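You operate a simulated robot arm through the tools that you are given. There is no shell and no other tool. Be economical: measure what you need, move in short steps, check, and stop when the job is done.

The job below is to be done with a simulated robot arm. You get a single attempt, and the scene is never put back.

TASK
Lift off the black support, wipe the grease under it, and seat it again.
Fine: the stove is cold and stays off; set the support down between the stove and the green cloth; use the green cloth and put it back.

Only the result counts: the job must be done as asked and must still hold three seconds after the hand-in. Knocking over, shifting, dropping, spilling or breaking anything else fails it. Flat cloth is picked up by pressing the open fingertips on it (5 to 10 N) and closing them slowly along it; thin cloth reads only 2 to 8 mm in the jaws.

THE ROBOT
A 7-joint arm with a two-finger parallel gripper, fixed in place. Base frame: the origin is at the foot of the arm, x ahead of it, y to its left, z up; the work surface is at about z = 850. Units: mm, rad, N and s.
With the tool pointing down near the work surface it reaches from about 440 to 920 mm from the base axis. Its first joint turns from -2.007 to 2.007 rad. Payload 3.91 kg.
The tool frame sits at the grasp point between the pads (the TCP): z along the fingers, y along the line on which they close. The tips reach 30 mm beyond it. Largest opening 110 mm; finger width 20, thickness 10; the body of the gripper, 48 by 112 mm, starts 55 mm behind the TCP.
Orientation is that of the tool frame in the base frame, as a unit quaternion [x, y, z, w]. With the fingers straight down and closing along the base's y, the tool's x points along the base's -x, its y along +y and its z along -z.

THE INTERFACE
- The arm moves only by the tool nudge_tool. Its argument "increments" is a list that holds one entry, the list of rows, each a list of 7 numbers: the shift along the tool's x, y, z in mm, then the turn, a rotation vector about the tool's x, y, z in rad, then the finger opening in mm, from 0 to 110. In form: [[[x, y, z, ax, ay, az, claw], ...]]. A call has 1 to 10 rows; each row is the pose to reach, as a shift and turn from the pose commanded when the call began, along the tool's axes at that moment. Each row takes 0.2 s and may step no farther than 50 mm and 0.15 rad from the row before; otherwise, or with a gripper value out of range, the whole call is refused. A pose out of reach is approached as far as the arm can. The call stops where the force on the tool passes 90 N (or 10 N more than at its start, if that is more) or the arm is blocked; 0.2 s more then pass. The fingers move at their own pace (about 153 mm/s each) and stop on an object; they squeeze with about 43 N. The grip force told is the motor's: it shows also when the fingers shut on nothing. Time passes only in rows, and 0.2 s behind the last, so rows that repeat a pose let the fingers close. The reply holds the time, the measured pose of the TCP, the force on the tool along the base axes, the opening and the grip force, in the units named above and with some noise.
- Cameras (640 x 400 px; columns grow to the right, rows downward): "scene" is fixed at [50.6, -651.2, 1704.6]; the picture's right is [0.71, -0.71, 0.00], its down [-0.46, -0.46, -0.76] and it looks along [0.54, 0.54, -0.65] (base axes); focal length 352 px, centre (320, 200). "wrist" rides on the gripper at [-36, 0, -57] in the tool frame; the picture's right is [0.00, -1.00, 0.00], its down [0.97, 0.00, -0.24] and it looks along [0.24, 0.00, 0.97] (tool axes); focal length 218 px, centre (320, 200). There is no depth. A picture from a camera that has moved, and an enlarged one, comes with that camera's place and axes in the base frame and with its lens.
- capture(camera): a new picture of that camera. It takes no simulated time.
- slide_trunk(by): slides the trunk up (or, below 0, down) by that many mm; the arm rides with it, the base frame stays. It gives what a move gives, with no picture.
- close_up(camera, box): a new picture of the part [left, top, right, bottom] of that camera's present view, enlarged. It takes no simulated time.
- hand_in(): hands the job in; it is judged then, once.

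Work in short steps. Places have to be worked out from the pictures, the camera data and where the tool is seen: move nearer, look again, correct. Check each grasp and each placing, and mend what went wrong. You have 120 turns and 84 pictures in all, those below and enlarged ones among them. Open the gripper and draw the arm clear of the work before you hand the job in, unless the task says otherwise; then end with one line.

The tools are called after "Call:" by a JSON object that holds its "name" and its "arguments". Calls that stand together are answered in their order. nudge_tool: Moves the arm, as the interface text tells. Its arguments: {"type":"object","properties":{"increments":{"type":"array","items":{"type":"array","items":{"type":"array","items":{"type":"number"}}}}},"required":["increments"]} The other tools are called the same way: slide_trunk (by) slides the trunk up or down; capture (camera) takes a picture; close_up (camera, box) takes an enlarged picture of a part of a camera's view; hand_in () hands the job in.

At the start:

```text
t: 0.0
eef_pos: [555.7, 15.7, 1195.0]
tcp_rot: [0.0, 1.0, -0.001, 0.0]
ft_force: [-0.4, 0.1, -0.7]
grip_width: 110.1
gripper_force: 0.1
trunk travel left (down, up): [-825.0, 165.0]
```

scene: 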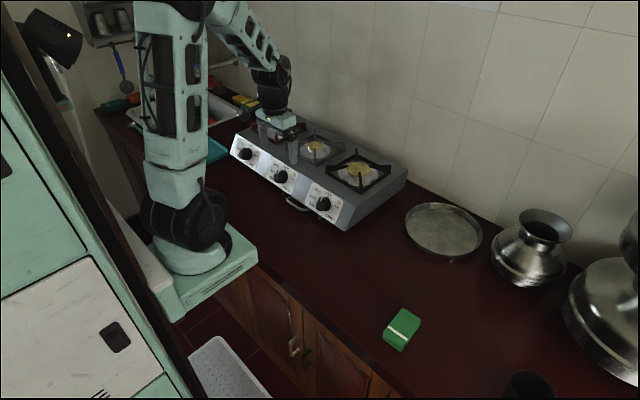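
wrist: 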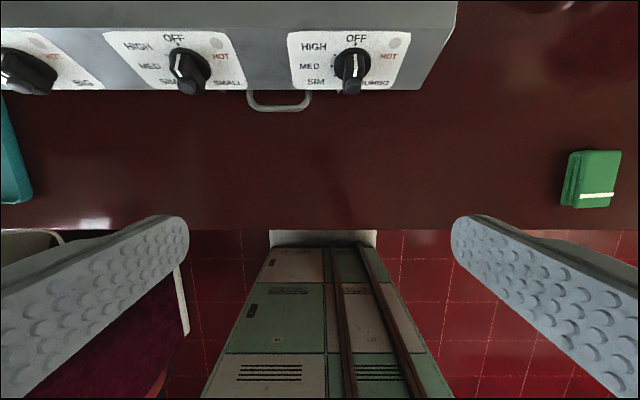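

The stove has a black support on its right burner (nearest the cloth). I'll look closer at the burners and the cloth.

Call:
{"name": "close_up", "arguments": {"camera": "scene", "box": [220, 90, 420, 215]}}

Call:
{"name": "close_up", "arguments": {"camera": "scene", "box": [340, 270, 500, 370]}}

```text
3.20 times, centred on (320, 152) of scene
camera zoom: at [50.6, -651.2, 1704.6], right [0.71, -0.71, 0.0], down [-0.46, -0.46, -0.76], along [0.54, 0.54, -0.65], focal length 1128 px, centre (320, 352)
```

zoom: 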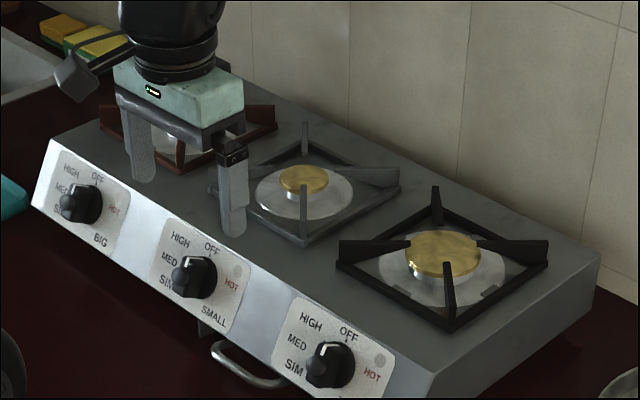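

```text
4.00 times, centred on (420, 320) of scene
camera zoom: at [50.6, -651.2, 1704.6], right [0.71, -0.71, 0.0], down [-0.46, -0.46, -0.76], along [0.54, 0.54, -0.65], focal length 1410 px, centre (-80, -280)
```

zoom: 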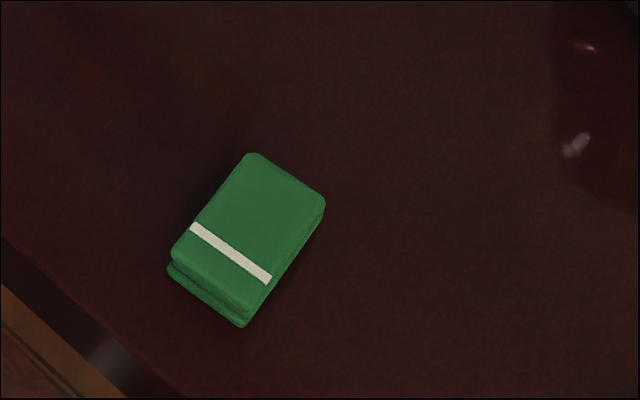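

The black support sits on the right burner, at roughly (890, -10). I'll move the wrist camera above it to measure.

Call:
{"name": "nudge_tool", "arguments": {"increments": [[[-50, 0, 0, 0, 0, 0, 110], [-100, 0, 0, 0, 0, 0, 110], [-150, -10, 0, 0, 0, 0, 110], [-200, -20, 0, 0, 0, 0, 110], [-250, -25, 0, 0, 0, 0, 110]]]}}

Call:
{"name": "capture", "arguments": {"camera": "wrist"}}

Call:
{"name": "capture", "arguments": {"camera": "scene"}}

```text
refused: row 3 steps farther than a row can; nothing moved
```

```text
79 pictures are left
camera wrist: at [592.0, 15.7, 1251.6], right [0.0, -1.0, 0.0], down [-0.97, 0.0, 0.24], along [-0.24, 0.0, -0.97], focal length 218 px, centre (320, 200)
```

wrist: 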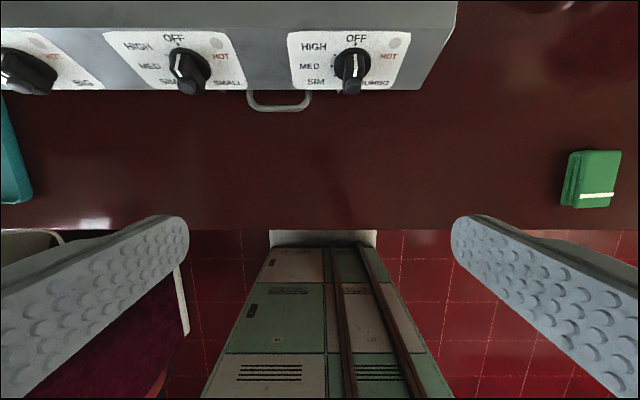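

```text
78 pictures are left
```

scene: 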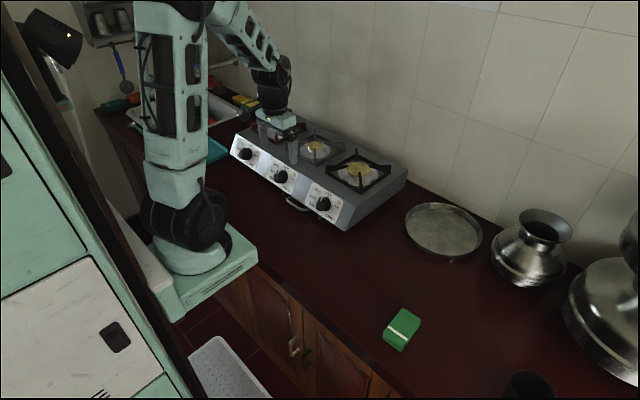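

Cloth is at about (534,-467), support centred about (880,-19), with frame ~170 mm. I'll move to look straight on it, in smaller steps.

Call:
{"name": "nudge_tool", "arguments": {"increments": [[[-45, 0, 0, 0, 0, 0, 110], [-90, 0, 0, 0, 0, 0, 110], [-135, -8, 0, 0, 0, 0, 110], [-180, -16, 0, 0, 0, 0, 110], [-225, -24, 0, 0, 0, 0, 110], [-265, -30, 0, 0, 0, 0, 110], [-300, -34, 0, 0, 0, 0, 110]]]}}

Call:
{"name": "capture", "arguments": {"camera": "wrist"}}

```text
t: 1.6
eef_pos: [854.3, -18.6, 1195.8]
tcp_rot: [0.001, 1.0, 0.0, -0.001]
ft_force: [-0.9, 0.5, 1.0]
grip_width: 110.1
gripper_force: 0.0
trunk travel left (down, up): [-825.0, 165.0]
```

```text
77 pictures are left
camera wrist: at [891.2, -19.1, 1252.0], right [0.0, -1.0, 0.0], down [-0.97, 0.0, 0.24], along [-0.24, 0.0, -0.97], focal length 218 px, centre (320, 200)
```

wrist: 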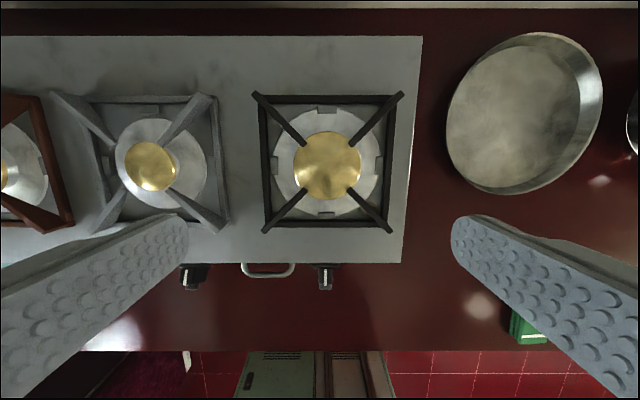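

The support is a square frame with four upright diagonal fins at the corners. I'll zoom in on details with both cameras, clear of the arm.

Call:
{"name": "close_up", "arguments": {"camera": "wrist", "box": [240, 70, 420, 250]}}

Call:
{"name": "close_up", "arguments": {"camera": "scene", "box": [310, 130, 420, 200]}}

```text
2.22 times, centred on (330, 160) of wrist
camera zoom: at [891.2, -19.1, 1252.0], right [0.0, -1.0, 0.0], down [-0.97, 0.0, 0.24], along [-0.24, 0.0, -0.97], focal length 485 px, centre (298, 289)
```

zoom: 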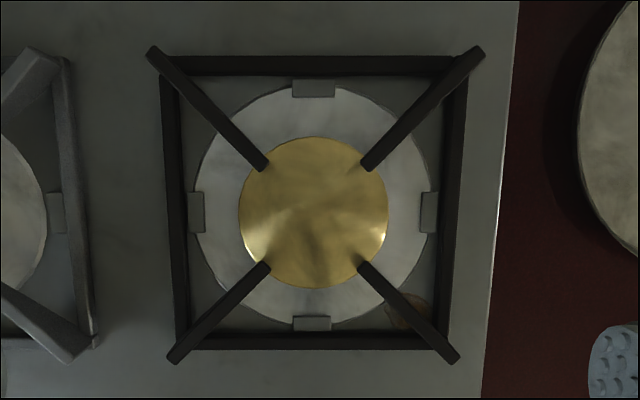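

```text
5.71 times, centred on (365, 165) of scene
camera zoom: at [50.6, -651.2, 1704.6], right [0.71, -0.71, 0.0], down [-0.46, -0.46, -0.76], along [0.54, 0.54, -0.65], focal length 2014 px, centre (63, 400)
```

zoom: 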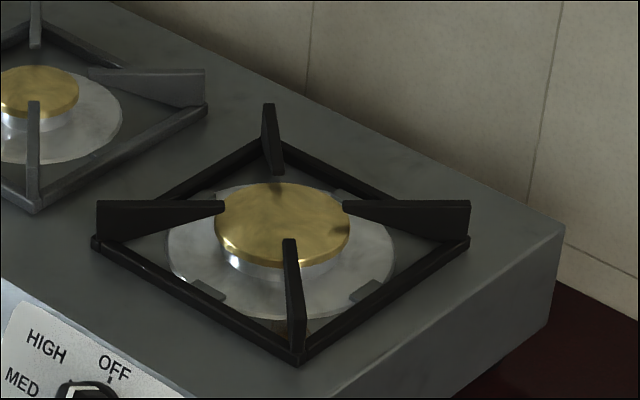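

Support centre ≈ (867,-28), fin tops near z 993, inner fin ends 38 mm from centre; a brown grease patch shows near (803,-87). I'll grip the near-left fin fairly close to the centre: turn tool 45° and go above (827,12).

Call:
{"name": "nudge_tool", "arguments": {"increments": [[[5, 5, 17, 0, 0, 0.131, 110], [10, 10, 35, 0, 0, 0.262, 90], [15, 15, 52, 0, 0, 0.393, 70], [20, 20, 70, 0, 0, 0.524, 60], [24, 26, 88, 0, 0, 0.655, 60], [27, 31, 105, 0, 0, 0.785, 60], [27, 31, 105, 0, 0, 0.785, 60]]]}}

Call:
{"name": "capture", "arguments": {"camera": "wrist"}}

Call:
{"name": "close_up", "arguments": {"camera": "scene", "box": [280, 90, 420, 200]}}

```text
t: 3.2
eef_pos: [827.2, 12.0, 1090.0]
tcp_rot: [0.383, 0.924, 0.0, 0.001]
ft_force: [-0.2, 0.1, 0.1]
grip_width: 60.3
gripper_force: 0.0
trunk travel left (down, up): [-825.0, 165.0]
```

```text
74 pictures are left
camera wrist: at [853.9, -13.8, 1146.3], right [-0.71, -0.71, 0.0], down [-0.69, 0.69, 0.24], along [-0.17, 0.17, -0.97], focal length 218 px, centre (320, 200)
```

wrist: 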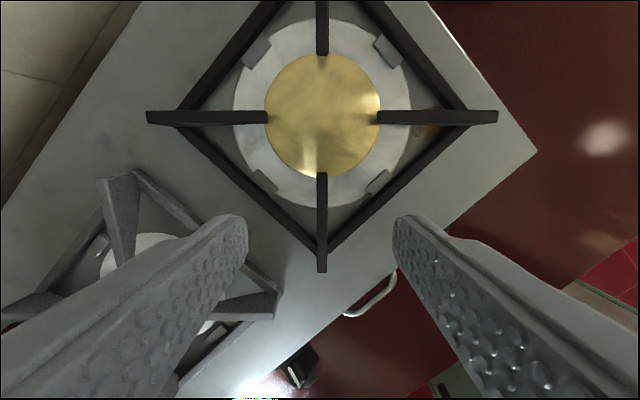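

```text
3.64 times, centred on (350, 145) of scene
camera zoom: at [50.6, -651.2, 1704.6], right [0.71, -0.71, 0.0], down [-0.46, -0.46, -0.76], along [0.54, 0.54, -0.65], focal length 1282 px, centre (211, 400)
```

zoom: 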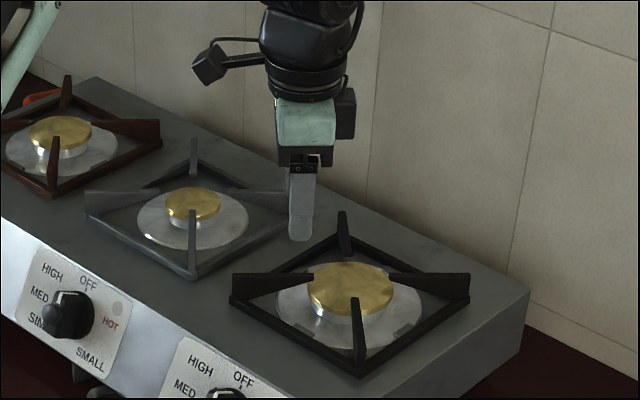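

The fin is centred between the fingers and the TCP axis lies ~19 mm from its inner end. Descend to TCP z≈998.

Call:
{"name": "nudge_tool", "arguments": {"increments": [[[0, 0, 40, 0, 0, 0, 60], [0, 0, 70, 0, 0, 0, 60], [0, 0, 85, 0, 0, 0, 60], [0, 0, 92, 0, 0, 0, 60]]]}}

Call:
{"name": "capture", "arguments": {"camera": "wrist"}}

Call:
{"name": "close_up", "arguments": {"camera": "scene", "box": [300, 110, 410, 200]}}

```text
t: 4.2
eef_pos: [829.0, 12.8, 1001.7]
tcp_rot: [0.383, 0.924, 0.002, 0.002]
ft_force: [-3.7, -1.3, 18.7]
grip_width: 58.7
gripper_force: 0.1
trunk travel left (down, up): [-825.0, 165.0]
```

```text
72 pictures are left
camera wrist: at [855.5, -12.0, 1058.0], right [-0.71, -0.71, 0.0], down [-0.69, 0.69, 0.24], along [-0.16, 0.17, -0.97], focal length 218 px, centre (320, 200)
```

wrist: 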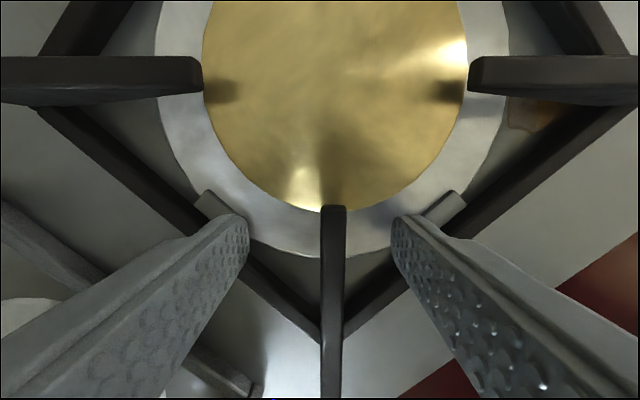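

```text
4.44 times, centred on (355, 155) of scene
camera zoom: at [50.6, -651.2, 1704.6], right [0.71, -0.71, 0.0], down [-0.46, -0.46, -0.76], along [0.54, 0.54, -0.65], focal length 1566 px, centre (164, 400)
```

zoom: 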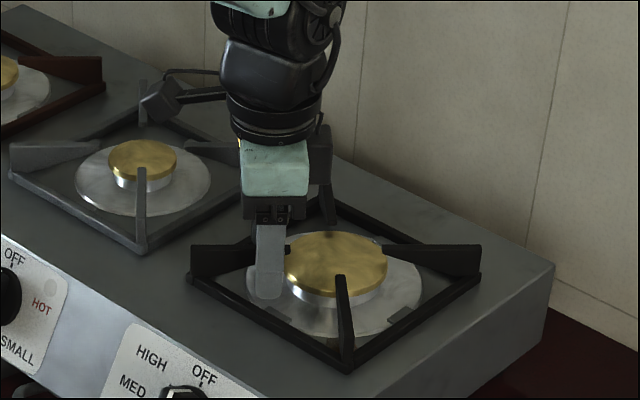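

The tips touched something (18.7 N) at z≈972, likely the drip-plate tabs under the wide-open fingers. Raise, narrow the opening to 30, and lower again.

Call:
{"name": "nudge_tool", "arguments": {"increments": [[[0, 0, -10, 0, 0, 0, 60], [0, 0, -10, 0, 0, 0, 30], [0, 0, -10, 0, 0, 0, 30], [0, 0, -3, 0, 0, 0, 30]]]}}

Call:
{"name": "capture", "arguments": {"camera": "wrist"}}

```text
t: 5.2
eef_pos: [828.3, 12.7, 1001.3]
tcp_rot: [0.383, 0.924, -0.001, 0.0]
ft_force: [-0.3, 0.6, 0.6]
grip_width: 29.8
gripper_force: 0.1
trunk travel left (down, up): [-825.0, 165.0]
```

```text
70 pictures are left
camera wrist: at [854.4, -12.6, 1056.8], right [-0.71, -0.71, 0.0], down [-0.69, 0.69, 0.24], along [-0.17, 0.17, -0.97], focal length 218 px, centre (320, 200)
```

wrist: 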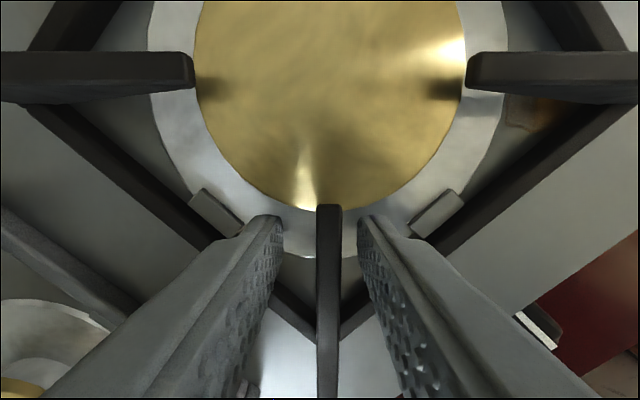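

Free now; the fin sits ~2.5 mm to the tool's -y side. Shift, lower 4 mm, and close.

Call:
{"name": "nudge_tool", "arguments": {"increments": [[[0, -2.5, 2, 0, 0, 0, 30], [0, -2.5, 4, 0, 0, 0, 30], [0, -2.5, 4, 0, 0, 0, 15], [0, -2.5, 4, 0, 0, 0, 5], [0, -2.5, 4, 0, 0, 0, 0], [0, -2.5, 4, 0, 0, 0, 0]]]}}

```text
t: 6.6
eef_pos: [826.2, 9.9, 996.8]
tcp_rot: [0.382, 0.924, 0.0, 0.0]
ft_force: [0.6, -0.3, 1.3]
grip_width: 7.7
gripper_force: 43.6
trunk travel left (down, up): [-825.0, 165.0]
```

Gripped on a 7.7 mm fin, with seat pose TCP (826.2, 9.9, 996.8). Lift a little and check.

Call:
{"name": "nudge_tool", "arguments": {"increments": [[[0, 0, -5, 0, 0, 0, 0], [0, 0, -10, 0, 0, 0, 0], [0, 0, -20, 0, 0, 0, 0], [0, 0, -30, 0, 0, 0, 0], [0, 0, -30, 0, 0, 0, 0]]]}}

Call:
{"name": "close_up", "arguments": {"camera": "scene", "box": [300, 100, 420, 200]}}

Call:
{"name": "capture", "arguments": {"camera": "wrist"}}

```text
t: 7.8
eef_pos: [826.5, 10.5, 1027.3]
tcp_rot: [0.383, 0.924, -0.001, 0.0]
ft_force: [0.4, 0.2, -4.1]
grip_width: 7.5
gripper_force: 43.0
trunk travel left (down, up): [-825.0, 165.0]
```

```text
4.00 times, centred on (360, 150) of scene
camera zoom: at [50.6, -651.2, 1704.6], right [0.71, -0.71, 0.0], down [-0.46, -0.46, -0.76], along [0.54, 0.54, -0.65], focal length 1410 px, centre (160, 400)
```

zoom: 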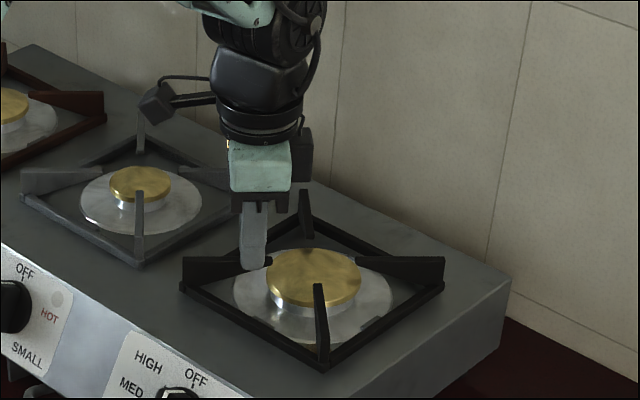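

```text
68 pictures are left
camera wrist: at [852.3, -14.2, 1083.5], right [-0.71, -0.71, 0.0], down [-0.69, 0.69, 0.24], along [-0.17, 0.17, -0.97], focal length 218 px, centre (320, 200)
```

wrist: 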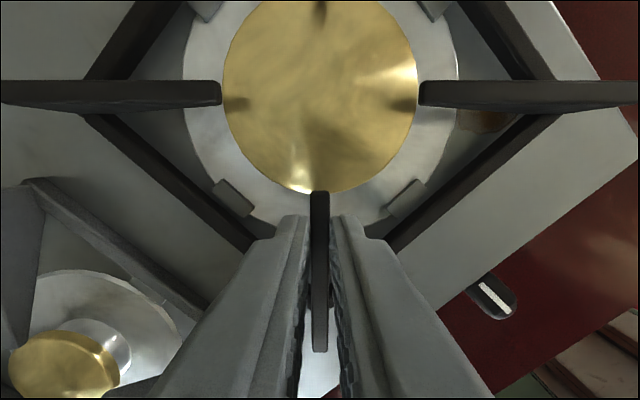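

Lifted cleanly (~0.45 kg) and level. Raise 80 mm more and carry it toward (640,-290) between stove and cloth.

Call:
{"name": "nudge_tool", "arguments": {"increments": [[[0, 0, -25, 0, 0, 0, 0], [0, 0, -55, 0, 0, 0, 0], [0, 0, -80, 0, 0, 0, 0], [0, 0, -80, 0, 0, 0, 0]]]}}

Call:
{"name": "nudge_tool", "arguments": {"increments": [[[-2, -25, 0, 0, 0, 0, 0], [-5, -65, 0, 0, 0, 0, 0], [-8, -105, 0, 0, 0, 0, 0], [-11, -145, 0, 0, 0, 0, 0], [-14, -185, 0, 0, 0, 0, 0], [-17, -225, 0, 0, 0, 0, 0], [-20, -265, 0, 0, 0, 0, 0], [-23, -305, 0, 0, 0, 0, 0], [-25.5, -335, 0, 0, 0, 0, 0], [-25.5, -345, 0, 0, 0, 0, 0]]]}}

Call:
{"name": "capture", "arguments": {"camera": "scene"}}

Call:
{"name": "capture", "arguments": {"camera": "wrist"}}

```text
t: 8.8
eef_pos: [825.3, 9.1, 1106.4]
tcp_rot: [0.383, 0.924, 0.0, 0.001]
ft_force: [0.9, 0.3, -4.2]
grip_width: 7.4
gripper_force: 43.1
trunk travel left (down, up): [-825.0, 165.0]
```

```text
t: 11.0
eef_pos: [600.3, -250.2, 1107.7]
tcp_rot: [0.382, 0.924, 0.0, 0.0]
ft_force: [0.0, 0.8, -4.5]
grip_width: 7.6
gripper_force: 42.9
trunk travel left (down, up): [-825.0, 165.0]
```

```text
67 pictures are left
```

scene: 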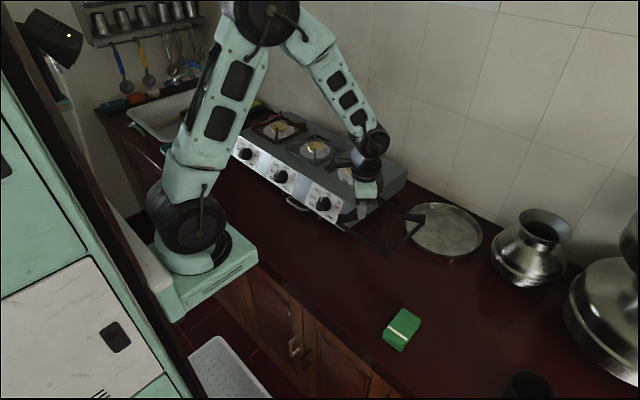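

```text
66 pictures are left
camera wrist: at [626.9, -275.9, 1163.8], right [-0.71, -0.71, 0.0], down [-0.69, 0.69, 0.24], along [-0.17, 0.17, -0.97], focal length 218 px, centre (320, 200)
```

wrist: 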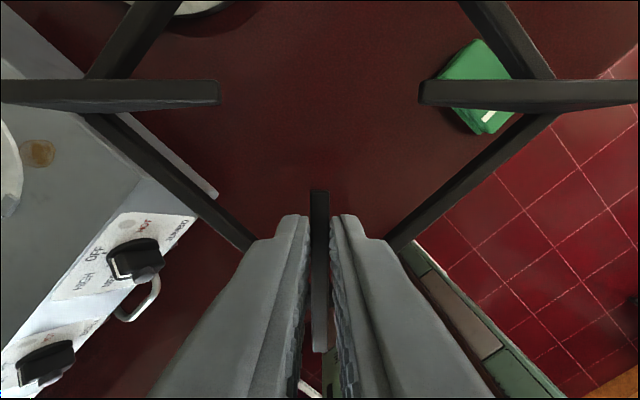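

Hold is steady; grease spot now seen at ~(808,-87). Lower to just above the counter.

Call:
{"name": "nudge_tool", "arguments": {"increments": [[[0, 0, 30, 0, 0, 0, 0], [0, 0, 70, 0, 0, 0, 0], [0, 0, 110, 0, 0, 0, 0], [0, 0, 145, 0, 0, 0, 0], [0, 0, 175, 0, 0, 0, 0], [0, 0, 190, 0, 0, 0, 0], [0, 0, 200, 0, 0, 0, 0], [0, 0, 200, 0, 0, 0, 0]]]}}

Call:
{"name": "close_up", "arguments": {"camera": "scene", "box": [320, 200, 460, 290]}}

```text
t: 12.8
eef_pos: [602.3, -251.7, 909.3]
tcp_rot: [0.382, 0.924, 0.0, 0.002]
ft_force: [-2.9, 1.5, 36.4]
grip_width: 8.1
gripper_force: 43.3
trunk travel left (down, up): [-825.0, 165.0]
```

```text
4.44 times, centred on (390, 245) of scene
camera zoom: at [50.6, -651.2, 1704.6], right [0.71, -0.71, 0.0], down [-0.46, -0.46, -0.76], along [0.54, 0.54, -0.65], focal length 1566 px, centre (9, 0)
```

zoom: 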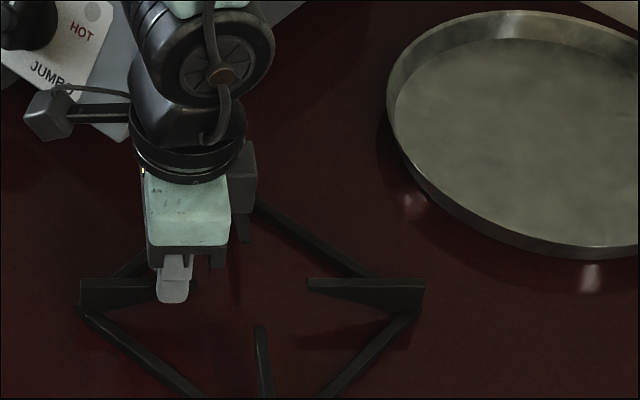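

Contact already (36 N) at z≈909. Ease up 2 mm, then release gently.

Call:
{"name": "nudge_tool", "arguments": {"increments": [[[0, 0, -1, 0, 0, 0, 0], [0, 0, -1.5, 0, 0, 0, 0]]]}}

Call:
{"name": "capture", "arguments": {"camera": "wrist"}}

```text
t: 13.4
eef_pos: [602.4, -251.5, 909.5]
tcp_rot: [0.382, 0.924, 0.0, 0.002]
ft_force: [4.3, 1.1, 29.2]
grip_width: 7.5
gripper_force: 43.2
trunk travel left (down, up): [-825.0, 165.0]
```

```text
64 pictures are left
camera wrist: at [628.0, -276.8, 966.1], right [-0.71, -0.71, 0.0], down [-0.69, 0.69, 0.24], along [-0.17, 0.17, -0.97], focal length 218 px, centre (320, 200)
```

wrist: 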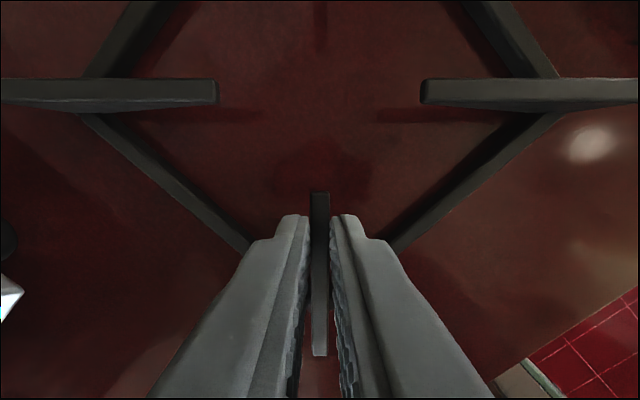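

Still 29 N; the arm is compliant, so ease up 5 mm more in command before opening.

Call:
{"name": "nudge_tool", "arguments": {"increments": [[[0, 0, -2, 0, 0, 0, 0], [0, 0, -4, 0, 0, 0, 0], [0, 0, -5, 0, 0, 0, 0]]]}}

```text
t: 14.2
eef_pos: [598.9, -252.2, 914.9]
tcp_rot: [0.382, 0.924, -0.001, -0.002]
ft_force: [-0.4, 0.0, -3.8]
grip_width: 7.5
gripper_force: 43.3
trunk travel left (down, up): [-825.0, 165.0]
```

Now it hangs free again; lower 3 mm to just touch.

Call:
{"name": "nudge_tool", "arguments": {"increments": [[[0, 0, 1, 0, 0, 0, 0], [0, 0, 2.5, 0, 0, 0, 0], [0, 0, 2.5, 0, 0, 0, 0]]]}}

Call:
{"name": "close_up", "arguments": {"camera": "scene", "box": [320, 210, 430, 300]}}

```text
t: 15.0
eef_pos: [600.8, -252.1, 911.1]
tcp_rot: [0.383, 0.924, 0.001, 0.0]
ft_force: [-0.3, -0.5, -4.0]
grip_width: 7.5
gripper_force: 42.7
trunk travel left (down, up): [-825.0, 165.0]
```

```text
4.44 times, centred on (375, 255) of scene
camera zoom: at [50.6, -651.2, 1704.6], right [0.71, -0.71, 0.0], down [-0.46, -0.46, -0.76], along [0.54, 0.54, -0.65], focal length 1566 px, centre (76, -44)
```

zoom: 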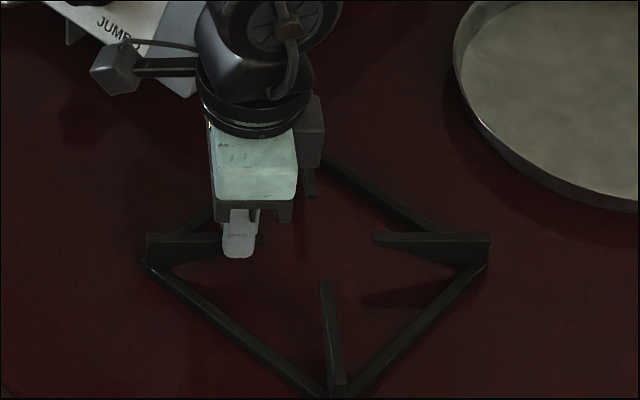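

Still ~1 mm up. Lower 1.5 mm more and open.

Call:
{"name": "nudge_tool", "arguments": {"increments": [[[0, 0, 1, 0, 0, 0, 0], [0, 0, 2, 0, 0, 0, 0]]]}}

```text
t: 15.6
eef_pos: [600.9, -252.2, 908.6]
tcp_rot: [0.383, 0.924, 0.0, 0.0]
ft_force: [-0.5, 1.3, 1.8]
grip_width: 7.6
gripper_force: 42.9
trunk travel left (down, up): [-825.0, 165.0]
```

Just touching (1.8 N). Open and rise.

Call:
{"name": "nudge_tool", "arguments": {"increments": [[[0, 0, 0, 0, 0, 0, 12], [0, 0, 0, 0, 0, 0, 30], [0, 0, 0, 0, 0, 0, 30], [0, 0, -20, 0, 0, 0, 30], [0, 0, -60, 0, 0, 0, 30], [0, 0, -105, 0, 0, 0, 30], [0, 0, -150, 0, 0, 0, 30]]]}}

Call:
{"name": "capture", "arguments": {"camera": "wrist"}}

Call:
{"name": "capture", "arguments": {"camera": "scene"}}

```text
t: 17.2
eef_pos: [601.9, -249.6, 1059.6]
tcp_rot: [0.383, 0.924, 0.0, 0.001]
ft_force: [-0.1, 0.0, -0.1]
grip_width: 30.0
gripper_force: 0.1
trunk travel left (down, up): [-825.0, 165.0]
```

```text
62 pictures are left
camera wrist: at [628.6, -275.5, 1116.5], right [-0.71, -0.71, 0.0], down [-0.69, 0.69, 0.24], along [-0.17, 0.17, -0.97], focal length 218 px, centre (320, 200)
```

wrist: 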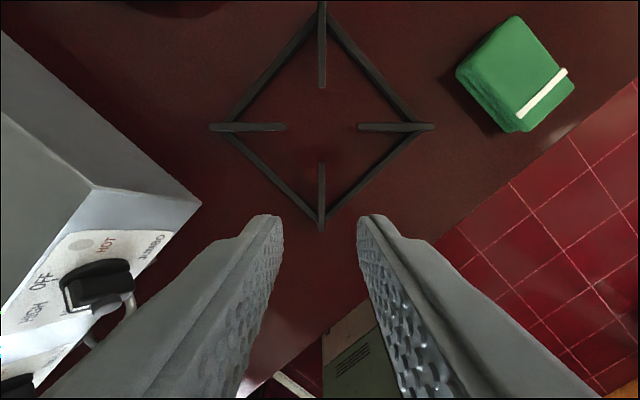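

```text
61 pictures are left
```

scene: 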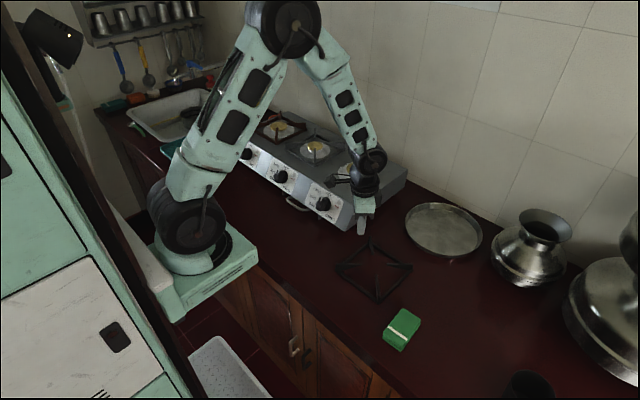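

Support is flat on the counter clear of the cloth. Move above the cloth at (534,-467), squaring the tool back, to look at it.

Call:
{"name": "nudge_tool", "arguments": {"increments": [[[-18, -34, 0, 0, 0, -0.131, 60], [-35, -67, 0, 0, 0, -0.262, 90], [-52, -100, 0, 0, 0, -0.393, 110], [-70, -134, 0, 0, 0, -0.524, 110], [-88, -168, 0, 0, 0, -0.655, 110], [-105, -201, 0, 0, 0, -0.785, 110], [-105, -201, 0, 0, 0, -0.785, 110]]]}}

Call:
{"name": "capture", "arguments": {"camera": "wrist"}}

```text
t: 18.8
eef_pos: [532.6, -470.0, 1059.3]
tcp_rot: [0.0, 1.0, 0.0, 0.0]
ft_force: [-0.3, -0.4, -0.5]
grip_width: 109.8
gripper_force: 0.2
trunk travel left (down, up): [-825.0, 165.0]
```

```text
60 pictures are left
camera wrist: at [568.8, -469.5, 1115.1], right [0.0, -1.0, 0.0], down [-0.97, 0.0, 0.24], along [-0.24, 0.0, -0.97], focal length 218 px, centre (320, 200)
```

wrist: 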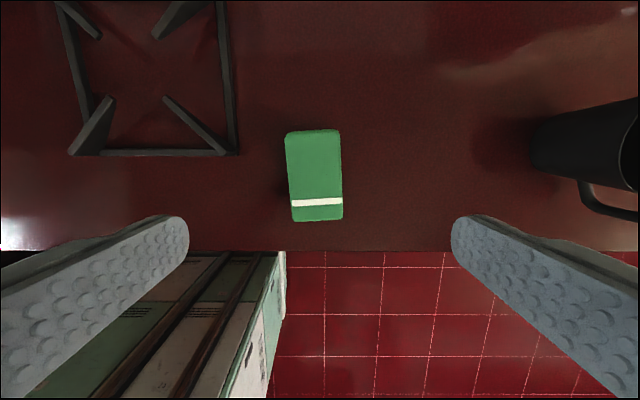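

The cloth pad measures ~63×100 mm, centred (535,-465), nearly aligned with x. Zoom to judge its thickness and layers.

Call:
{"name": "close_up", "arguments": {"camera": "wrist", "box": [265, 115, 365, 235]}}

Call:
{"name": "close_up", "arguments": {"camera": "scene", "box": [375, 300, 430, 360]}}

```text
3.33 times, centred on (315, 175) of wrist
camera zoom: at [568.8, -469.5, 1115.1], right [0.0, -1.0, 0.0], down [-0.97, 0.0, 0.24], along [-0.24, 0.0, -0.97], focal length 728 px, centre (337, 283)
```

zoom: 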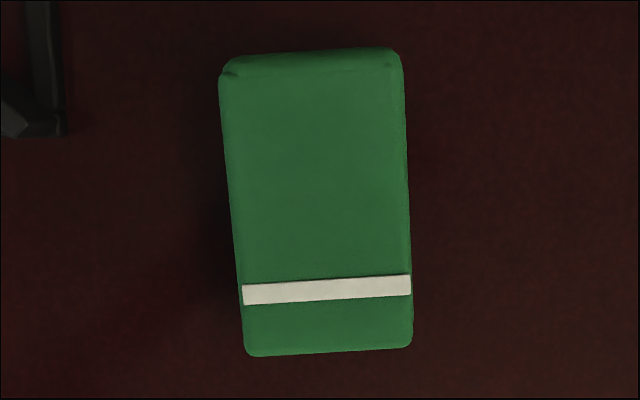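

```text
6.67 times, centred on (402, 330) of scene
camera zoom: at [50.6, -651.2, 1704.6], right [0.71, -0.71, 0.0], down [-0.46, -0.46, -0.76], along [0.54, 0.54, -0.65], focal length 2350 px, centre (-230, -667)
```

zoom: 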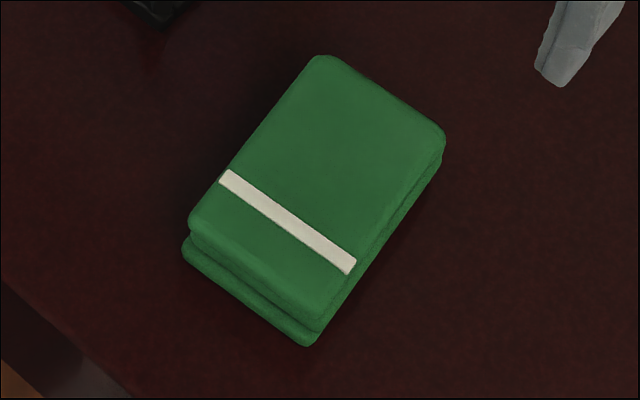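

It's a folded thick pad (~25 mm). I'll straddle it across its ~60 mm width, tool turned 3° to match, with tips about 8 mm above the counter.

Call:
{"name": "nudge_tool", "arguments": {"increments": [[[-2.4, 5.5, 40, 0, 0, -0.05, 110], [-2.4, 5.5, 80, 0, 0, -0.05, 110], [-2.4, 5.5, 120, 0, 0, -0.05, 110], [-2.4, 5.5, 145, 0, 0, -0.05, 110], [-2.4, 5.5, 160, 0, 0, -0.05, 110], [-2.4, 5.5, 166, 0, 0, -0.05, 110], [-2.4, 5.5, 166, 0, 0, -0.05, 110]]]}}

Call:
{"name": "capture", "arguments": {"camera": "wrist"}}

Call:
{"name": "close_up", "arguments": {"camera": "scene", "box": [360, 280, 450, 370]}}

```text
t: 20.4
eef_pos: [536.2, -462.8, 891.6]
tcp_rot: [-0.025, 1.0, -0.001, 0.0]
ft_force: [0.8, 0.7, -0.6]
grip_width: 109.7
gripper_force: 0.1
trunk travel left (down, up): [-825.0, 165.0]
```

```text
57 pictures are left
camera wrist: at [571.9, -460.5, 948.8], right [0.05, -1.0, 0.0], down [-0.97, -0.05, 0.24], along [-0.24, -0.01, -0.97], focal length 218 px, centre (320, 200)
```

wrist: 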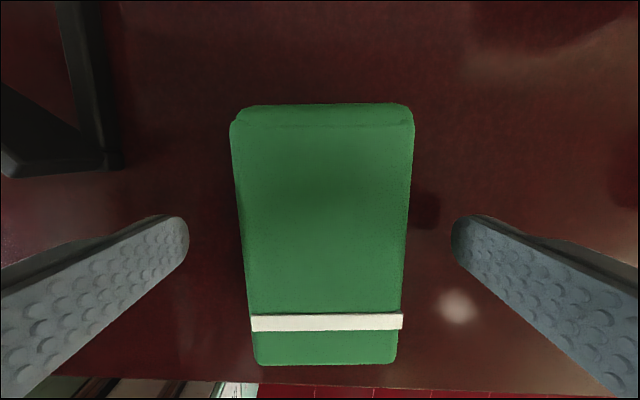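

```text
4.44 times, centred on (405, 325) of scene
camera zoom: at [50.6, -651.2, 1704.6], right [0.71, -0.71, 0.0], down [-0.46, -0.46, -0.76], along [0.54, 0.54, -0.65], focal length 1566 px, centre (-58, -356)
```

zoom: 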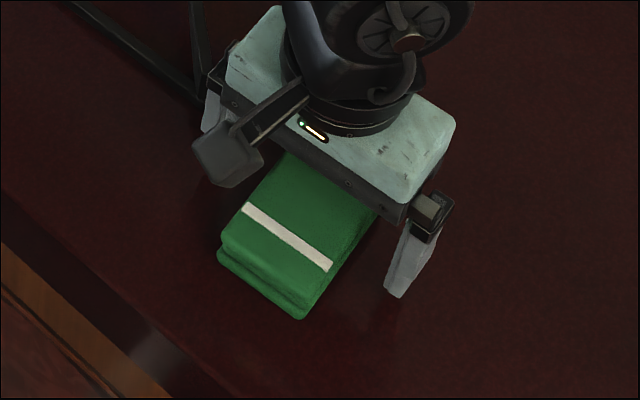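

Well aligned and straddled. Lower 4 mm and close slowly on the sides.

Call:
{"name": "nudge_tool", "arguments": {"increments": [[[0, 0, 4, 0, 0, 0, 90], [0, 0, 4, 0, 0, 0, 75], [0, 0, 4, 0, 0, 0, 66], [0, 0, 4, 0, 0, 0, 60], [0, 0, 4, 0, 0, 0, 54], [0, 0, 4, 0, 0, 0, 48]]]}}

Call:
{"name": "capture", "arguments": {"camera": "wrist"}}

```text
t: 21.8
eef_pos: [534.9, -463.5, 888.8]
tcp_rot: [-0.026, 1.0, 0.0, -0.001]
ft_force: [-0.3, -0.8, -0.1]
grip_width: 59.2
gripper_force: 43.2
trunk travel left (down, up): [-825.0, 165.0]
```

```text
55 pictures are left
camera wrist: at [571.9, -460.2, 944.9], right [0.05, -1.0, 0.0], down [-0.97, -0.05, 0.24], along [-0.24, -0.01, -0.97], focal length 218 px, centre (320, 200)
```

wrist: 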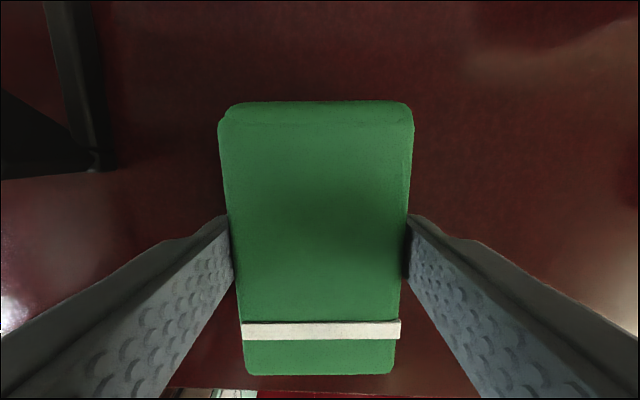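

Firm hold at 59.2 mm; home pose for the cloth is TCP (534.9,-463.5,888.8). Lift and check.

Call:
{"name": "nudge_tool", "arguments": {"increments": [[[0, 0, -10, 0, 0, 0, 48], [0, 0, -40, 0, 0, 0, 48], [0, 0, -80, 0, 0, 0, 48], [0, 0, -125, 0, 0, 0, 48], [0, 0, -170, 0, 0, 0, 48], [0, 0, -210, 0, 0, 0, 48], [0, 0, -210, 0, 0, 0, 48]]]}}

Call:
{"name": "capture", "arguments": {"camera": "scene"}}

```text
t: 23.4
eef_pos: [535.0, -462.6, 1100.8]
tcp_rot: [-0.026, 1.0, 0.0, 0.0]
ft_force: [-0.1, -0.3, 0.2]
grip_width: 59.1
gripper_force: 43.0
trunk travel left (down, up): [-825.0, 165.0]
```

```text
54 pictures are left
```

scene: 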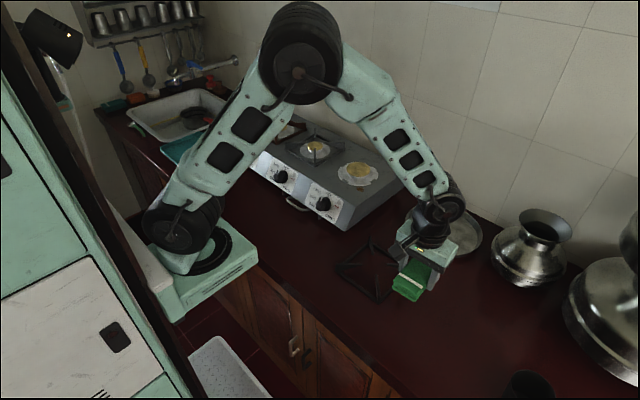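

Cloth is securely held. Carry it over to above the grease, turning 45° so its width lies radially to the burner; aim TCP (793,-102).

Call:
{"name": "nudge_tool", "arguments": {"increments": [[[-20, 25, 0, 0, 0, 0.06, 48], [-48, 61, 0, 0, 0, 0.15, 48], [-76, 97, 0, 0, 0, 0.24, 48], [-104, 132, 0, 0, 0, 0.33, 48], [-132, 167, 0, 0, 0, 0.42, 48], [-160, 202, 0, 0, 0, 0.51, 48], [-188, 237, 0, 0, 0, 0.6, 48], [-216, 272, 0, 0, 0, 0.69, 48], [-246, 309, 0, 0, 0, 0.77, 48], [-272, 342, 0, 0, 0, 0.835, 48]]]}}

Call:
{"name": "capture", "arguments": {"camera": "wrist"}}

Call:
{"name": "close_up", "arguments": {"camera": "scene", "box": [290, 120, 430, 240]}}

```text
t: 25.6
eef_pos: [789.6, -105.3, 1100.2]
tcp_rot: [0.384, 0.923, 0.0, 0.001]
ft_force: [-0.7, -0.9, 0.0]
grip_width: 58.9
gripper_force: 42.5
trunk travel left (down, up): [-825.0, 165.0]
```

```text
53 pictures are left
camera wrist: at [816.0, -130.4, 1156.2], right [-0.71, -0.71, 0.0], down [-0.68, 0.69, 0.24], along [-0.17, 0.17, -0.97], focal length 218 px, centre (320, 200)
```

wrist: 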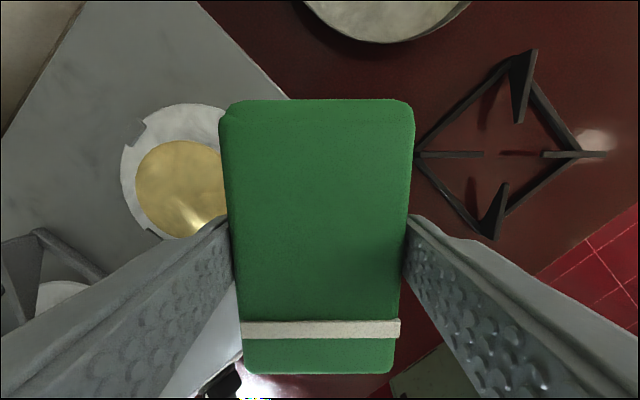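

```text
3.33 times, centred on (360, 180) of scene
camera zoom: at [50.6, -651.2, 1704.6], right [0.71, -0.71, 0.0], down [-0.46, -0.46, -0.76], along [0.54, 0.54, -0.65], focal length 1175 px, centre (187, 267)
```

zoom: 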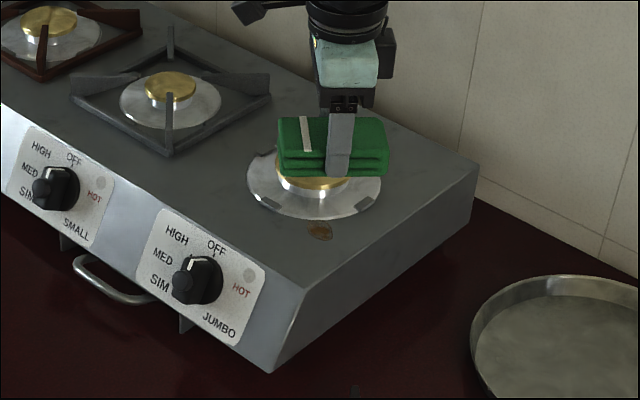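

Grease lies near (804,-88) at stove-top z≈956, just under the inner half of the cloth. Descend toward it gradually, shifting ~5 mm inward.

Call:
{"name": "nudge_tool", "arguments": {"increments": [[[0, 3, 40, 0, 0, 0, 48], [0, 5, 75, 0, 0, 0, 48], [0, 5, 90, 0, 0, 0, 48], [0, 5, 97, 0, 0, 0, 48], [0, 5, 97, 0, 0, 0, 48]]]}}

Call:
{"name": "close_up", "arguments": {"camera": "scene", "box": [290, 120, 430, 240]}}

```text
t: 26.8
eef_pos: [792.3, -102.3, 1001.6]
tcp_rot: [0.383, 0.924, 0.0, 0.0]
ft_force: [-0.2, -0.3, 0.5]
grip_width: 59.0
gripper_force: 43.3
trunk travel left (down, up): [-825.0, 165.0]
```

```text
3.33 times, centred on (360, 180) of scene
camera zoom: at [50.6, -651.2, 1704.6], right [0.71, -0.71, 0.0], down [-0.46, -0.46, -0.76], along [0.54, 0.54, -0.65], focal length 1175 px, centre (187, 267)
```

zoom: 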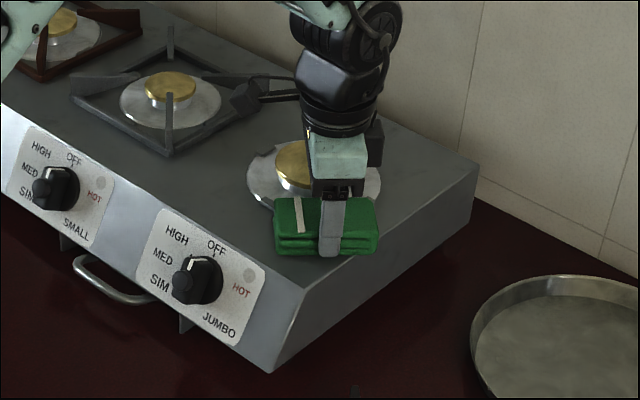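

Nearly touching by the look of it. Lower in small steps for contact.

Call:
{"name": "nudge_tool", "arguments": {"increments": [[[0, 0, 3, 0, 0, 0, 48], [0, 0, 6, 0, 0, 0, 48], [0, 0, 8, 0, 0, 0, 48]]]}}

```text
t: 27.6
eef_pos: [793.8, -103.1, 999.8]
tcp_rot: [0.382, 0.924, 0.002, 0.003]
ft_force: [-6.6, 0.0, 52.7]
grip_width: 58.8
gripper_force: 43.5
trunk travel left (down, up): [-825.0, 165.0]
```

Contact at z≈1000 with 52 N, perhaps the inner finger on the drip plate rather than cloth. Ease off and look.

Call:
{"name": "nudge_tool", "arguments": {"increments": [[[0, 0, -3, 0, 0, 0, 48], [0, 0, -5, 0, 0, 0, 48]]]}}

Call:
{"name": "close_up", "arguments": {"camera": "scene", "box": [330, 160, 390, 215]}}

Call:
{"name": "capture", "arguments": {"camera": "wrist"}}

```text
t: 28.2
eef_pos: [792.5, -102.7, 999.6]
tcp_rot: [0.383, 0.924, 0.001, 0.002]
ft_force: [1.8, 0.6, 30.7]
grip_width: 59.0
gripper_force: 42.8
trunk travel left (down, up): [-825.0, 165.0]
```

```text
7.27 times, centred on (360, 188) of scene
camera zoom: at [50.6, -651.2, 1704.6], right [0.71, -0.71, 0.0], down [-0.46, -0.46, -0.76], along [0.54, 0.54, -0.65], focal length 2563 px, centre (29, 291)
```

zoom: 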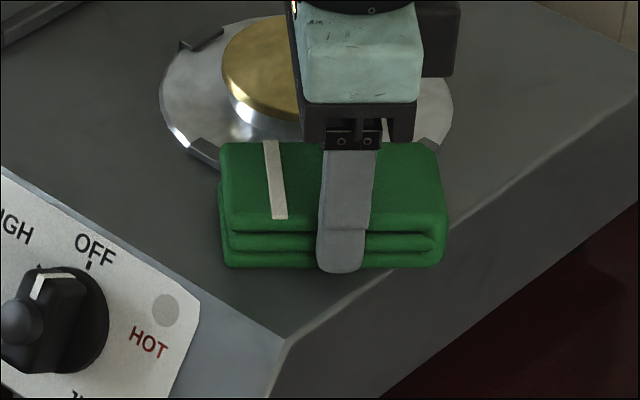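

```text
49 pictures are left
camera wrist: at [819.6, -128.2, 1056.5], right [-0.71, -0.71, 0.0], down [-0.69, 0.69, 0.24], along [-0.17, 0.17, -0.97], focal length 218 px, centre (320, 200)
```

wrist: 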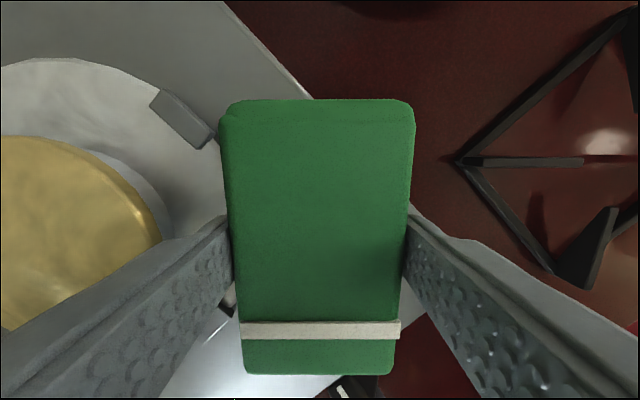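

Can't tell which part touches. Test: lift, shift 10 mm outward (fingers clear of plate), and see whether contact height changes.

Call:
{"name": "nudge_tool", "arguments": {"increments": [[[0, 0, -8, 0, 0, 0, 48], [0, -10, -8, 0, 0, 0, 48], [0, -10, -4, 0, 0, 0, 48], [0, -10, -1, 0, 0, 0, 48], [0, -10, 0, 0, 0, 0, 48]]]}}

```text
t: 29.4
eef_pos: [786.0, -110.1, 1000.1]
tcp_rot: [0.382, 0.924, 0.001, 0.001]
ft_force: [-3.0, -0.6, 10.5]
grip_width: 59.0
gripper_force: 43.5
trunk travel left (down, up): [-825.0, 165.0]
```

Same contact height, so it's the cloth on the stove top. Now wipe: slide inward over the grease and stroke back and forth at light pressure.

Call:
{"name": "nudge_tool", "arguments": {"increments": [[[0, 5, 1, 0, 0, 0, 48], [0, 12, 1, 0, 0, 0, 48], [12, 14, 1, 0, 0, 0, 48], [22, 14, 1, 0, 0, 0, 48], [8, 14, 1, 0, 0, 0, 48], [-8, 14, 1, 0, 0, 0, 48], [-22, 14, 1, 0, 0, 0, 48], [-8, 12, 1, 0, 0, 0, 48], [8, 8, 1, 0, 0, 0, 48], [22, 6, 1, 0, 0, 0, 48]]]}}

Call:
{"name": "nudge_tool", "arguments": {"increments": [[[-14, 0, 0, 0, 0, 0, 48], [-28, 0, 0, 0, 0, 0, 48], [-44, 0, 0, 0, 0, 0, 48], [-44, 8, 0, 0, 0, 0, 48], [-28, 8, 0, 0, 0, 0, 48], [-14, 8, 0, 0, 0, 0, 48], [0, 8, 0, 0, 0, 0, 48], [-22, 8, 0, 0, 0, 0, 48], [-22, -8, 0, 0, 0, 0, 48], [-22, 6, 0, 0, 0, 0, 48]]]}}

```text
t: 31.6
eef_pos: [773.8, -92.6, 999.5]
tcp_rot: [0.383, 0.924, 0.0, -0.001]
ft_force: [4.5, -5.8, 16.8]
grip_width: 59.1
gripper_force: 43.1
trunk travel left (down, up): [-825.0, 165.0]
```

```text
t: 33.8
eef_pos: [792.4, -104.5, 999.2]
tcp_rot: [0.384, 0.923, -0.001, -0.001]
ft_force: [-9.5, -6.1, 23.9]
grip_width: 58.8
gripper_force: 43.8
trunk travel left (down, up): [-825.0, 165.0]
```

Wiped with 17–24 N. Lift and look at the spot.

Call:
{"name": "nudge_tool", "arguments": {"increments": [[[0, 0, -20, 0, 0, 0, 48], [0, 0, -60, 0, 0, 0, 48], [0, 0, -100, 0, 0, 0, 48], [0, 0, -120, 0, 0, 0, 48]]]}}

Call:
{"name": "close_up", "arguments": {"camera": "scene", "box": [310, 140, 410, 225]}}

```text
t: 34.8
eef_pos: [795.8, -101.6, 1115.9]
tcp_rot: [0.383, 0.924, 0.0, 0.0]
ft_force: [0.4, -0.3, -0.5]
grip_width: 58.9
gripper_force: 43.3
trunk travel left (down, up): [-825.0, 165.0]
```

```text
4.71 times, centred on (360, 182) of scene
camera zoom: at [50.6, -651.2, 1704.6], right [0.71, -0.71, 0.0], down [-0.46, -0.46, -0.76], along [0.54, 0.54, -0.65], focal length 1659 px, centre (132, 282)
```

zoom: 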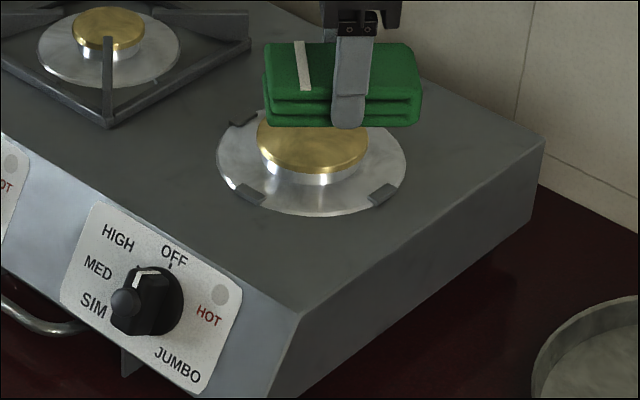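

The grease is gone. Carry the cloth back over its home spot.

Call:
{"name": "nudge_tool", "arguments": {"increments": [[[-6, -36, 0, 0, 0, -0.08, 48], [-13, -82, 0, 0, 0, -0.165, 48], [-21, -128, 0, 0, 0, -0.25, 48], [-28, -174, 0, 0, 0, -0.335, 48], [-36, -220, 0, 0, 0, -0.42, 48], [-43, -266, 0, 0, 0, -0.505, 48], [-51, -312, 0, 0, 0, -0.59, 48], [-58, -358, 0, 0, 0, -0.675, 48], [-66, -404, 0, 0, 0, -0.76, 48], [-71.4, -440, 0, 0, 0, -0.835, 48]]]}}

Call:
{"name": "nudge_tool", "arguments": {"increments": [[[0, 0, 0, 0, 0, 0, 48]]]}}

```text
t: 37.0
eef_pos: [532.8, -462.2, 1117.2]
tcp_rot: [-0.026, 1.0, 0.0, 0.0]
ft_force: [0.9, -0.9, 0.8]
grip_width: 58.8
gripper_force: 43.5
trunk travel left (down, up): [-825.0, 165.0]
```

```text
t: 37.4
eef_pos: [533.6, -462.7, 1117.6]
tcp_rot: [-0.025, 1.0, 0.001, 0.0]
ft_force: [0.4, -0.2, -0.7]
grip_width: 59.0
gripper_force: 42.7
trunk travel left (down, up): [-825.0, 165.0]
```

Within ~1 mm of home. Lower to just above the counter.

Call:
{"name": "nudge_tool", "arguments": {"increments": [[[-1, -0.7, 40, 0, 0, 0, 48], [-1, -0.7, 85, 0, 0, 0, 48], [-1, -0.7, 130, 0, 0, 0, 48], [-1, -0.7, 170, 0, 0, 0, 48], [-1, -0.7, 200, 0, 0, 0, 48], [-1, -0.7, 218, 0, 0, 0, 48], [-1, -0.7, 225, 0, 0, 0, 48], [-1, -0.7, 225, 0, 0, 0, 48]]]}}

```text
t: 39.2
eef_pos: [534.7, -464.6, 893.0]
tcp_rot: [-0.025, 1.0, 0.001, 0.0]
ft_force: [-0.3, 0.0, -0.6]
grip_width: 59.0
gripper_force: 43.0
trunk travel left (down, up): [-825.0, 165.0]
```

Still free at 893. Step down the last few millimetres.

Call:
{"name": "nudge_tool", "arguments": {"increments": [[[0, 0, 2, 0, 0, 0, 48], [0, 0, 4, 0, 0, 0, 48], [0, 0, 4, 0, 0, 0, 48]]]}}

```text
t: 40.0
eef_pos: [534.7, -464.0, 888.5]
tcp_rot: [-0.025, 1.0, 0.001, 0.0]
ft_force: [0.0, 0.5, -0.4]
grip_width: 59.2
gripper_force: 42.4
trunk travel left (down, up): [-825.0, 165.0]
```

No contact yet; continue by 1 mm steps.

Call:
{"name": "nudge_tool", "arguments": {"increments": [[[0, 0, 1, 0, 0, 0, 48], [0, 0, 1.5, 0, 0, 0, 48]]]}}

```text
t: 40.6
eef_pos: [534.6, -463.5, 887.8]
tcp_rot: [-0.026, 1.0, 0.0, 0.0]
ft_force: [-0.7, 0.2, 0.3]
grip_width: 59.1
gripper_force: 43.2
trunk travel left (down, up): [-825.0, 165.0]
```

Call:
{"name": "nudge_tool", "arguments": {"increments": [[[0, 0, 1, 0, 0, 0, 48], [0, 0, 2, 0, 0, 0, 48]]]}}

Call:
{"name": "close_up", "arguments": {"camera": "scene", "box": [370, 290, 440, 360]}}

```text
t: 41.2
eef_pos: [534.2, -465.4, 887.6]
tcp_rot: [-0.025, 1.0, -0.001, 0.0]
ft_force: [-4.8, 0.8, 21.8]
grip_width: 59.2
gripper_force: 42.5
trunk travel left (down, up): [-825.0, 165.0]
```

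```text
5.71 times, centred on (405, 325) of scene
camera zoom: at [50.6, -651.2, 1704.6], right [0.71, -0.71, 0.0], down [-0.46, -0.46, -0.76], along [0.54, 0.54, -0.65], focal length 2014 px, centre (-166, -514)
```

zoom: 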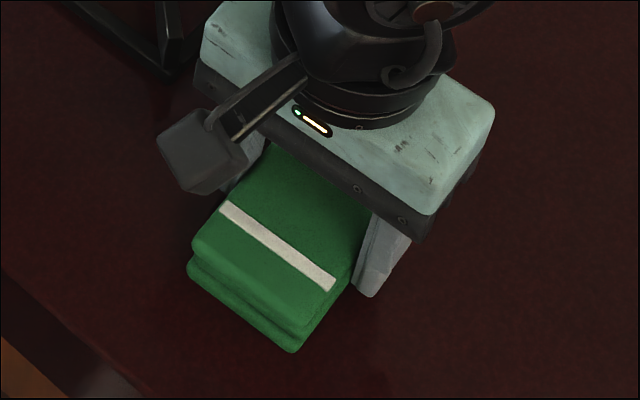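

Contact on the counter (22 N). Ease 1.5 mm, open symmetric, and rise.

Call:
{"name": "nudge_tool", "arguments": {"increments": [[[0, 0, -1.5, 0, 0, 0, 48], [0, 0, -1.5, 0, 0, 0, 66], [0, 0, -1.5, 0, 0, 0, 85], [0, 0, -1.5, 0, 0, 0, 105], [0, 0, -1.5, 0, 0, 0, 105], [0, 0, -30, 0, 0, 0, 105], [0, 0, -75, 0, 0, 0, 105], [0, 0, -120, 0, 0, 0, 105], [0, 0, -170, 0, 0, 0, 105]]]}}

Call:
{"name": "capture", "arguments": {"camera": "wrist"}}

```text
t: 43.2
eef_pos: [536.0, -465.1, 1054.7]
tcp_rot: [-0.025, 1.0, 0.001, 0.0]
ft_force: [0.1, -0.3, -0.4]
grip_width: 105.1
gripper_force: 0.0
trunk travel left (down, up): [-825.0, 165.0]
```

```text
46 pictures are left
camera wrist: at [572.6, -462.7, 1111.5], right [0.05, -1.0, 0.0], down [-0.97, -0.05, 0.24], along [-0.24, -0.01, -0.97], focal length 218 px, centre (320, 200)
```

wrist: 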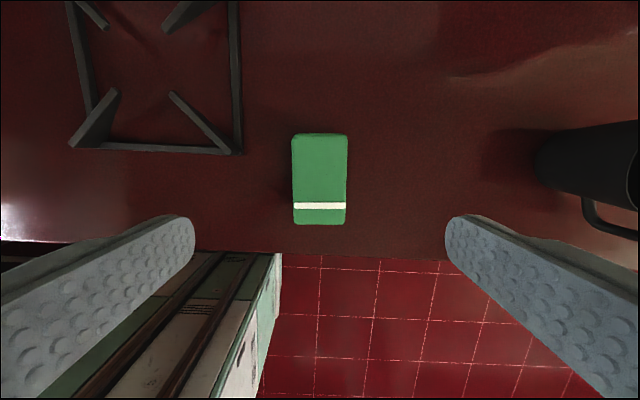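

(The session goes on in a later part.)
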